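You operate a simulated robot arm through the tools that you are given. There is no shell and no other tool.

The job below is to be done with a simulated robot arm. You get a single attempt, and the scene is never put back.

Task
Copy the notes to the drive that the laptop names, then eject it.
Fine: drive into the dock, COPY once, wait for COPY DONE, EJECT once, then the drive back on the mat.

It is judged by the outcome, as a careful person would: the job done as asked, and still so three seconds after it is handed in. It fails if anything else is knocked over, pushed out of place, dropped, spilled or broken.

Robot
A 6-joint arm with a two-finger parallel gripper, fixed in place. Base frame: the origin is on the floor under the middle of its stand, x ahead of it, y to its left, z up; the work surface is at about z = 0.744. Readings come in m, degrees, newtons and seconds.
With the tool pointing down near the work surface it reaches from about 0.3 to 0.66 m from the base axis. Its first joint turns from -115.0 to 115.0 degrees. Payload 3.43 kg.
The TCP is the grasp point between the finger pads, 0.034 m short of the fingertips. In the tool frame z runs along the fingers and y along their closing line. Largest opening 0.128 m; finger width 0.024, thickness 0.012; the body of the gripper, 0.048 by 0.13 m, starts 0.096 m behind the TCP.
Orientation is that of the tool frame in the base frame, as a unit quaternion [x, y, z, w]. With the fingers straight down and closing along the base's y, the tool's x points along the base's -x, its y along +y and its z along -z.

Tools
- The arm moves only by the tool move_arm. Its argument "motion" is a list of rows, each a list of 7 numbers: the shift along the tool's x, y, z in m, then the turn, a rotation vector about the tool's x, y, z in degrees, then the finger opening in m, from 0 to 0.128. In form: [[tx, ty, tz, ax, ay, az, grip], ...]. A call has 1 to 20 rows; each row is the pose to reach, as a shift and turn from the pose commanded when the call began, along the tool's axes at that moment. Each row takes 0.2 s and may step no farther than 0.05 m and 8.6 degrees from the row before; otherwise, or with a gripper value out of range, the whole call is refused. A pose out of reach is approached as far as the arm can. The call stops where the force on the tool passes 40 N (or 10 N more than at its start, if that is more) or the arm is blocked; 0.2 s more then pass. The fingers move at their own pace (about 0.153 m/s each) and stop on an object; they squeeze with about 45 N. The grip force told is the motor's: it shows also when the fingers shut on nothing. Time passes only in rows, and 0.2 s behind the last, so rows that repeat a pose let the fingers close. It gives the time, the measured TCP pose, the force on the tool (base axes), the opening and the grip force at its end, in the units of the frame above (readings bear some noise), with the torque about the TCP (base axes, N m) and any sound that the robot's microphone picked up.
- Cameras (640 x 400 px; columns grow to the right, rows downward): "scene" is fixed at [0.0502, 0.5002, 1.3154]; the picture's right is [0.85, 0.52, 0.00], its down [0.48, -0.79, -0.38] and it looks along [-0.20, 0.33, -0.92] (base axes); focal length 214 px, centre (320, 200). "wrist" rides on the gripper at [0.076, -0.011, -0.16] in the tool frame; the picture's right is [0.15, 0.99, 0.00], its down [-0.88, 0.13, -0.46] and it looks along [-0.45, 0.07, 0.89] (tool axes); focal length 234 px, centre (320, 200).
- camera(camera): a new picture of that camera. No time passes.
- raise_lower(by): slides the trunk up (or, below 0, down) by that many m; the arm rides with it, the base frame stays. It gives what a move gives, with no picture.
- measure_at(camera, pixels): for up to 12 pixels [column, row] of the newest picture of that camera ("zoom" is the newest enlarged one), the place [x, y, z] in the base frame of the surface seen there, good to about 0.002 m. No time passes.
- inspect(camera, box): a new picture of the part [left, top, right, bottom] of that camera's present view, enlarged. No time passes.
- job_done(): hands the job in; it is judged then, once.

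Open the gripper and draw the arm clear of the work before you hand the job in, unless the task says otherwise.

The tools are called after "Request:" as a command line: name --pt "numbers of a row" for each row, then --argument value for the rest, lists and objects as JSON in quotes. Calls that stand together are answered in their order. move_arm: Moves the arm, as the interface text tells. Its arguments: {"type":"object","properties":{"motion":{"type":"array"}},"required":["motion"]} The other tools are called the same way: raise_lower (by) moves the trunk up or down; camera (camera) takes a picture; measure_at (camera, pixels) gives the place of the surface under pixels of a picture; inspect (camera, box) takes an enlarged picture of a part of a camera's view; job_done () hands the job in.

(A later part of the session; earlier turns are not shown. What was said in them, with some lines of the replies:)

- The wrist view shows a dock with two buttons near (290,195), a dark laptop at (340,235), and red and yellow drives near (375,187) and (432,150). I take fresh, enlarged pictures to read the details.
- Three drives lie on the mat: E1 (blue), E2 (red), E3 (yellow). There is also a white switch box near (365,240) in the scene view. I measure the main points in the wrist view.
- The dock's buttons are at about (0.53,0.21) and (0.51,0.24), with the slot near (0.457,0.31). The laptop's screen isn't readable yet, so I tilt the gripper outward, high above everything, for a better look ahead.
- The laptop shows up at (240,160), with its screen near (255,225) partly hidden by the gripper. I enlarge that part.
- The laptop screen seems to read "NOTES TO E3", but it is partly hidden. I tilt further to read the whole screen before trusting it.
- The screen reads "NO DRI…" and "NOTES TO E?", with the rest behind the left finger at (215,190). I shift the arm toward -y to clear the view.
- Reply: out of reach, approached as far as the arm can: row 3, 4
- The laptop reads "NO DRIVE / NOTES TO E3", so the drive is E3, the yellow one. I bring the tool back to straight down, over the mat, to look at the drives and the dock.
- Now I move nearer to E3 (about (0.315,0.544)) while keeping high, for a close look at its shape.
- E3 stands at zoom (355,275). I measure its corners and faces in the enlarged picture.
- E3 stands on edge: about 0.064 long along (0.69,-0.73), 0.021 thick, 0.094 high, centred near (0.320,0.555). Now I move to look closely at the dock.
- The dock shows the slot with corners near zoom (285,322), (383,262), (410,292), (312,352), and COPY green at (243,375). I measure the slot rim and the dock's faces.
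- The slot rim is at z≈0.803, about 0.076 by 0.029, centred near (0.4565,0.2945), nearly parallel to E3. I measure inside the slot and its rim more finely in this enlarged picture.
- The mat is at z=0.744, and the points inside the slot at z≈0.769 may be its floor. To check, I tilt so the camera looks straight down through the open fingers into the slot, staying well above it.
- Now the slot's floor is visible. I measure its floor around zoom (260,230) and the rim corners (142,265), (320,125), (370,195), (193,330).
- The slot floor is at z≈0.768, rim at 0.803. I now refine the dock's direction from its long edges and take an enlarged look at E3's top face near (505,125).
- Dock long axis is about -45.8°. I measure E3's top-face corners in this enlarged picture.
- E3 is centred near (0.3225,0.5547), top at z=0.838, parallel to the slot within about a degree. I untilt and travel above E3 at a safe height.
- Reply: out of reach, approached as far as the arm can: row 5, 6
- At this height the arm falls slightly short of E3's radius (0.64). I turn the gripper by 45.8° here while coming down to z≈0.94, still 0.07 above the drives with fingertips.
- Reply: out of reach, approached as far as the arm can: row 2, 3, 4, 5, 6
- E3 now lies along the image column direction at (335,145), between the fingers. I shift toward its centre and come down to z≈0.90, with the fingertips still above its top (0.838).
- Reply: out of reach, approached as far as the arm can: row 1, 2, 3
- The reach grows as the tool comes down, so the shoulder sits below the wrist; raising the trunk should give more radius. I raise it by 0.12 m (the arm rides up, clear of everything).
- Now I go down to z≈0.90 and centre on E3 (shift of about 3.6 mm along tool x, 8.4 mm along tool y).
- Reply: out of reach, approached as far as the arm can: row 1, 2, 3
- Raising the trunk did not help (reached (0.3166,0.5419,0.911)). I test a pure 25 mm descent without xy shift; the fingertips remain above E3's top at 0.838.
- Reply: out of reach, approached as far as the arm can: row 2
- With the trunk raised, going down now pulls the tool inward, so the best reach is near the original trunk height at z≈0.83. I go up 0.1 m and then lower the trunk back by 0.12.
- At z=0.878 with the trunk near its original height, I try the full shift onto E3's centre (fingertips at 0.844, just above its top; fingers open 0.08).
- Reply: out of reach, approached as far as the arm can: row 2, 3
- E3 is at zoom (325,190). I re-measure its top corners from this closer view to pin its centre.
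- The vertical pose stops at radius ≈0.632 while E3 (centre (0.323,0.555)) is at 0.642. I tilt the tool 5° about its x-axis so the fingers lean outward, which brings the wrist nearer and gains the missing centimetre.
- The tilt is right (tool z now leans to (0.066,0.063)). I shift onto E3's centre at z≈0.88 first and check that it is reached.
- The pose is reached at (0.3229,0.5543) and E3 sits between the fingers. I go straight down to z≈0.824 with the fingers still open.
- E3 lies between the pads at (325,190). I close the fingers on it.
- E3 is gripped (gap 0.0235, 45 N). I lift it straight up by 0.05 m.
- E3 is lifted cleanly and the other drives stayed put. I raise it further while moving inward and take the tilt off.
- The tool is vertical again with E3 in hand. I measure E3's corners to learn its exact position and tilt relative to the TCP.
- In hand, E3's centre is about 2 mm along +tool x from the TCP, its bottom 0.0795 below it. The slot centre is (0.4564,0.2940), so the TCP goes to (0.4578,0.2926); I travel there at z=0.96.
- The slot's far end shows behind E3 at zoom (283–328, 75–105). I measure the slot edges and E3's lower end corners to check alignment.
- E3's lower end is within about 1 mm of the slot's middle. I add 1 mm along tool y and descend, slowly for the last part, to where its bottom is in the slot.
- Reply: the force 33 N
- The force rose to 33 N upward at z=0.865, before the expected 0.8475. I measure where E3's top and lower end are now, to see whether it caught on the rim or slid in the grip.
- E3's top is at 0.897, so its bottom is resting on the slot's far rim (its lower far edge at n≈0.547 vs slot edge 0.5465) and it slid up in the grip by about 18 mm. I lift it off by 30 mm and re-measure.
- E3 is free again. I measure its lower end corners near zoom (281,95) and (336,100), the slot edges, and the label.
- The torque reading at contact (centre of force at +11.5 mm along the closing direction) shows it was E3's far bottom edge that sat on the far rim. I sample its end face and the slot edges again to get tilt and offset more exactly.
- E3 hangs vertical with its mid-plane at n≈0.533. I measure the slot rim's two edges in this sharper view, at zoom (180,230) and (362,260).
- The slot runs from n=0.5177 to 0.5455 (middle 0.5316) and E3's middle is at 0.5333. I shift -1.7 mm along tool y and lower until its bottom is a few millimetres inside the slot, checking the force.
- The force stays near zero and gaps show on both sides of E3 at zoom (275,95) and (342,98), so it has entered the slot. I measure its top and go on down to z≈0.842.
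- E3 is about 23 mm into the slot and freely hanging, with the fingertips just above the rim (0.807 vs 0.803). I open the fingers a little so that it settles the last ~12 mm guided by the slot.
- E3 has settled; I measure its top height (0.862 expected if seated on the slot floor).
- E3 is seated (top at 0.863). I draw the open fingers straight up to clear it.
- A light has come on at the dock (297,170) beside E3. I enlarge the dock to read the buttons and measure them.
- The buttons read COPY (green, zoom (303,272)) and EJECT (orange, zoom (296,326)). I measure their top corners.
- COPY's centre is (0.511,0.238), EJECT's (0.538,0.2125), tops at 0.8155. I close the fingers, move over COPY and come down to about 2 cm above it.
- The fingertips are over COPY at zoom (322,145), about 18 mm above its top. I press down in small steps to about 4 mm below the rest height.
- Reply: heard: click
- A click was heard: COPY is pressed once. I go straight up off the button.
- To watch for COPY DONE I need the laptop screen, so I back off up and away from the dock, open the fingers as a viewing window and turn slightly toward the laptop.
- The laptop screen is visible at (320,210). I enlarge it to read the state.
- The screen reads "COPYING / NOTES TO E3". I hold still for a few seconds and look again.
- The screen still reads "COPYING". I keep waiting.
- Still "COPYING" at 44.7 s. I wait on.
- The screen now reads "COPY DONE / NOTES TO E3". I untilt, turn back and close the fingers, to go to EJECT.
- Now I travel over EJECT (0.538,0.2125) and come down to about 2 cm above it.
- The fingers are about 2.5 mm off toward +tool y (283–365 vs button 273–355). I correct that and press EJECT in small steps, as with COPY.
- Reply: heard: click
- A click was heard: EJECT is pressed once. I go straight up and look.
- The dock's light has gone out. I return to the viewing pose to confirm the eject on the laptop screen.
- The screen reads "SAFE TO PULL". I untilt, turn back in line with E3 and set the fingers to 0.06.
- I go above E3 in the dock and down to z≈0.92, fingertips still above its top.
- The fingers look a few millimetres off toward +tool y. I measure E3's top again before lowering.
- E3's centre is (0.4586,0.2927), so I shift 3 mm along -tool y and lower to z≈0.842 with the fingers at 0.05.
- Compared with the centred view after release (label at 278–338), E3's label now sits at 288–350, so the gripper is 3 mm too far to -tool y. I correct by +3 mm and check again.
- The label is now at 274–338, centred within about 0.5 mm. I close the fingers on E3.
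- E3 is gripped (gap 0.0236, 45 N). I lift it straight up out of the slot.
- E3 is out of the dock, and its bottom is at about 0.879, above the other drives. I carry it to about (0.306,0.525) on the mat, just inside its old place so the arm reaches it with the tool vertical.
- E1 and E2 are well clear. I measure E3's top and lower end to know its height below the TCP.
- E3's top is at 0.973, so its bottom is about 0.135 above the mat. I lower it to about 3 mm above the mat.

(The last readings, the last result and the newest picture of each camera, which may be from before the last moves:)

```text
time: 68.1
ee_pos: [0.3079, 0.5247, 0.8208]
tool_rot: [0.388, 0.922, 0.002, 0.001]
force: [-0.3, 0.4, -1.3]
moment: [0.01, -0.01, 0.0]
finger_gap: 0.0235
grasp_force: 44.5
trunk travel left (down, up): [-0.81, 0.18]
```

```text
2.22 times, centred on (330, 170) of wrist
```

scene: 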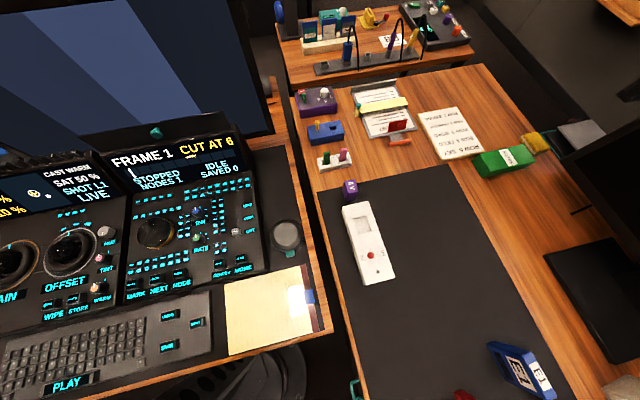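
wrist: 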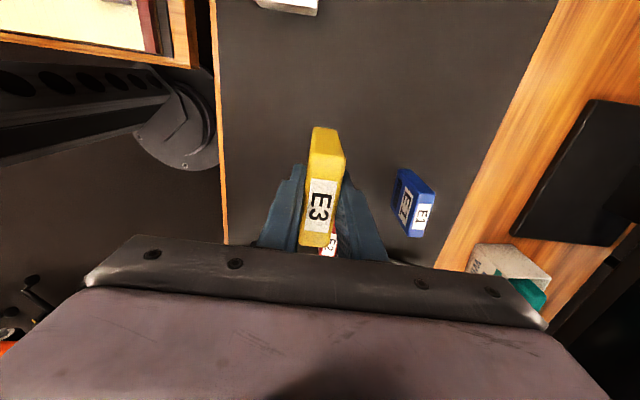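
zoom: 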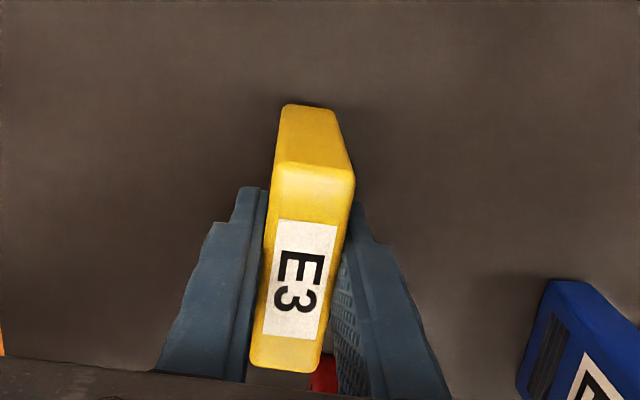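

E3 hangs just above the mat with no contact yet (force about -1.3 N, its weight). I lower it in 1 mm steps to touch the mat.

Request:
move_arm --pt "0 0 0.001 0 0 0 0.0" --pt "0 0 0.002 0 0 0 0.0" --pt "0 0 0.003 0 0 0 0.0"

Request:
measure_at --camera "zoom" --pixels '[[300, 280], [278, 222], [336, 228], [314, 338], [264, 332]]'

```text
time: 68.9
ee_pos: [0.3067, 0.5239, 0.8176]
tool_rot: [0.388, 0.921, 0.001, 0.001]
force: [-1.4, -0.2, -1.7]
moment: [0.0, 0.0, 0.01]
finger_gap: 0.0235
grasp_force: 45.7
trunk travel left (down, up): [-0.81, 0.18]
```

```text
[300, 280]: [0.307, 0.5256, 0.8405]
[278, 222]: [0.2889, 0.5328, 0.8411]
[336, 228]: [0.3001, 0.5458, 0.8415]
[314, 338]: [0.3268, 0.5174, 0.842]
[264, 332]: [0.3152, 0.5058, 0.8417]
```

The top was at 0.8415 before this step, so E3 should be about at the mat; the force shows no contact yet. I take two more 1 mm steps.

Request:
move_arm --pt "0 0 0.0007 0 0 0 0.0" --pt "0 0 0.0014 0 0 0 0.0"

Request:
inspect --camera "wrist" --box '[220, 80, 440, 260]'

```text
time: 69.5
ee_pos: [0.3074, 0.5241, 0.8184]
tool_rot: [0.389, 0.921, 0.002, 0.002]
force: [-2.2, -1.6, 5.9]
moment: [-0.24, 0.11, -0.07]
finger_gap: 0.0236
grasp_force: 44.6
trunk travel left (down, up): [-0.81, 0.18]
```

```text
2.22 times, centred on (330, 170) of wrist
```

zoom: 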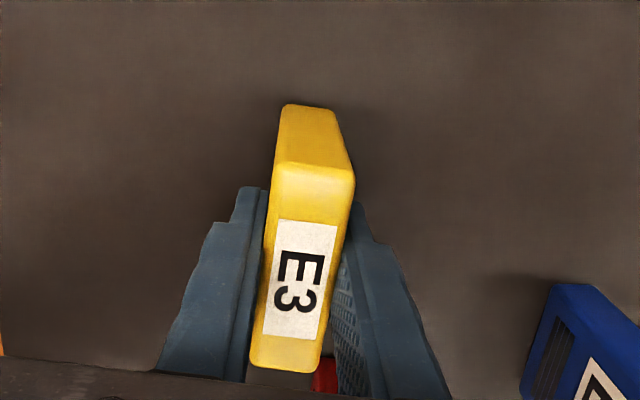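

Contact with the mat: 5.9 N upward. I open the fingers gently to let E3 stand.

Request:
move_arm --pt "0 0 0.0003 0 0 0 0.0" --pt "0 0 0.0003 0 0 0 0.026" --pt "0 0 0.0003 0 0 0 0.03" --pt "0 0 0.0003 0 0 0 0.036" --pt "0 0 0.0003 0 0 0 0.044" --pt "0 0 0.0003 0 0 0 0.05"

Request:
camera --camera "wrist"

Request:
inspect --camera "wrist" --box '[220, 80, 440, 260]'

```text
time: 70.9
ee_pos: [0.3068, 0.5236, 0.817]
tool_rot: [0.388, 0.922, 0.002, 0.001]
force: [-0.1, -0.1, 0.4]
moment: [0.0, 0.0, 0.01]
finger_gap: 0.0498
grasp_force: 0.1
trunk travel left (down, up): [-0.81, 0.18]
```

```text
taken
```

wrist: 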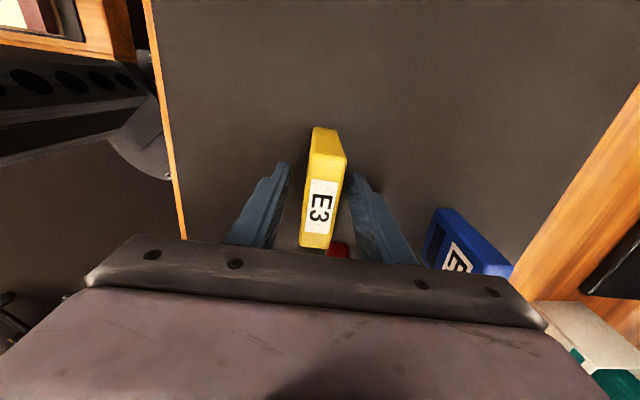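

```text
2.22 times, centred on (330, 170) of wrist
```

zoom: 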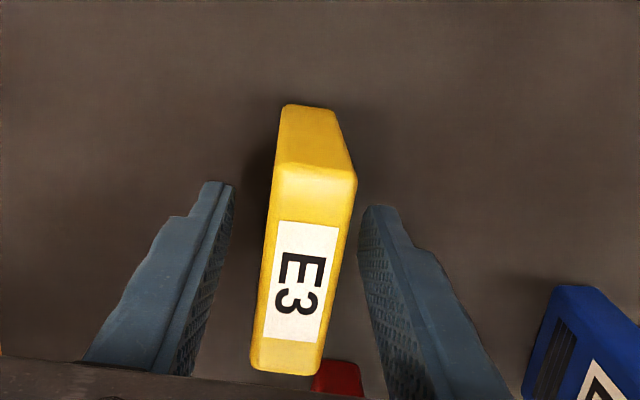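

E3 stands by itself, with gaps on both sides of it. I draw the fingers straight up.

Request:
move_arm --pt "0 0 -0.02 0 0 0 0.055" --pt "0 0 -0.05 0 0 0 0.06" --pt "0 0 -0.09 0 0 0 0.06" --pt "0 0 -0.13 0 0 0 0.06"

Request:
camera --camera "wrist"

Request:
camera --camera "scene"

```text
time: 71.9
ee_pos: [0.3061, 0.5245, 0.9464]
tool_rot: [0.389, 0.921, 0.001, 0.001]
force: [-0.8, 0.1, 0.4]
moment: [0.0, -0.01, -0.04]
finger_gap: 0.0599
grasp_force: 0.0
trunk travel left (down, up): [-0.81, 0.18]
```

```text
taken
```

wrist: 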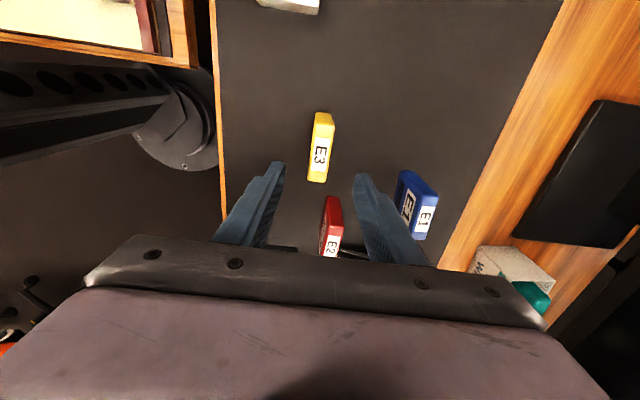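

```text
taken
```

scene: 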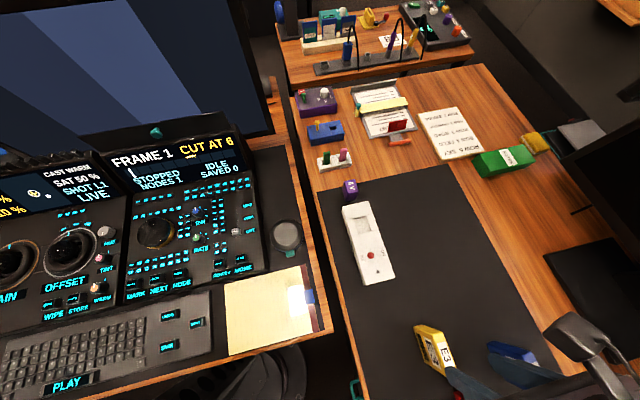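

E3 stands on the mat, E1 and E2 are in their places. I draw the arm up and back, clear of the work.

Request:
move_arm --pt "-0.01 -0.01 -0.03 0 0 0 0.06" --pt "-0.035 -0.034 -0.055 0 0 0 0.08" --pt "-0.062 -0.06 -0.08 0 0 0 0.1" --pt "-0.09 -0.087 -0.105 0 0 0 0.12" --pt "-0.117 -0.113 -0.13 0 0 0 0.128" --pt "-0.1434 -0.1394 -0.15 0 0 0 0.128"

Request:
move_arm --pt "0 0 0 0 0 -8 0.128" --pt "0 0 0 0 0 -16 0.128" --pt "0 0 0 0 0 -24 0.128" --pt "0 0 0 0 0 -32 0.128" --pt "0 0 0 0 0 -40 0.128" --pt "0 0 0 0 0 -45.8 0.128"

Request:
camera --camera "wrist"

Request:
inspect --camera "scene" --box '[320, 270, 640, 400]'

```text
time: 73.3
ee_pos: [0.308, 0.3201, 1.0985]
tool_rot: [0.388, 0.922, 0.001, 0.002]
force: [-1.1, 0.0, 0.9]
moment: [0.02, 0.02, -0.01]
finger_gap: 0.128
grasp_force: 0.0
trunk travel left (down, up): [-0.81, 0.18]
```

```text
time: 74.7
ee_pos: [0.3074, 0.3236, 1.096]
tool_rot: [-0.002, 1.0, 0.001, 0.002]
force: [-0.6, -0.4, 0.2]
moment: [0.01, 0.01, 0.01]
finger_gap: 0.1282
grasp_force: 0.0
trunk travel left (down, up): [-0.81, 0.18]
```

```text
taken
```

wrist: 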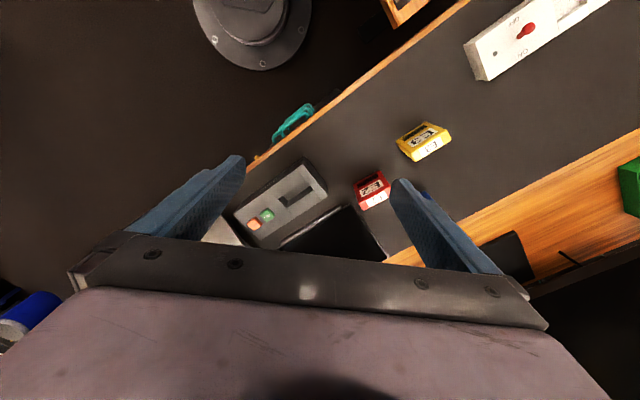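

```text
2.00 times, centred on (480, 335) of scene
```

zoom: 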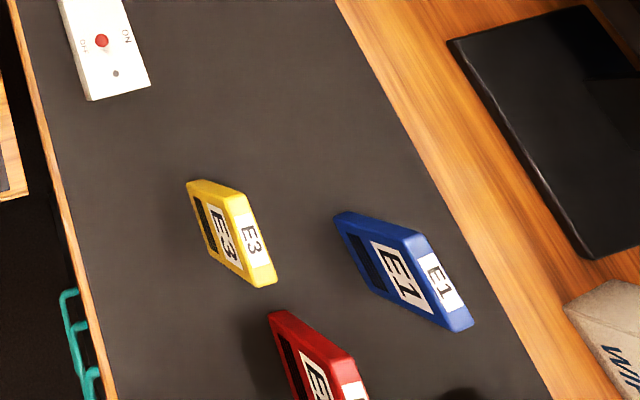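

E3 stands on the mat at zoom (230,232), E1 and E2 are unmoved, the dock slot is empty. The laptop showed COPY DONE, then SAFE TO PULL, and the arm is clear with the gripper open, so I hand the job in.

Request:
job_done

```text
The job is handed in.
```

The notes are copied to drive E3, the one the laptop named. E3 has been ejected and is back on the mat. I handed the job in with the arm clear and the gripper open. I don't have the judging result.

- **Copy:** I pressed COPY once, and the laptop went from "COPYING" to "COPY DONE / NOTES TO E3".
- **Eject:** I pressed EJECT once. The dock light went out and the laptop read "SAFE TO PULL" before I lifted the drive out.
- **First insertion:** E3 caught on the slot's rim on the first try and slid up about 18 mm in the grip. I lifted it off, re-centred it, and it went in. I let go with about 12 mm still to travel, so it settled that last bit by itself.
- **Where E3 is now:** it stands upright about 3 cm closer to the robot than where it started. Its original spot was slightly beyond the arm's reach with the tool vertical.

E1 and E2 looked unmoved in the last pictures.
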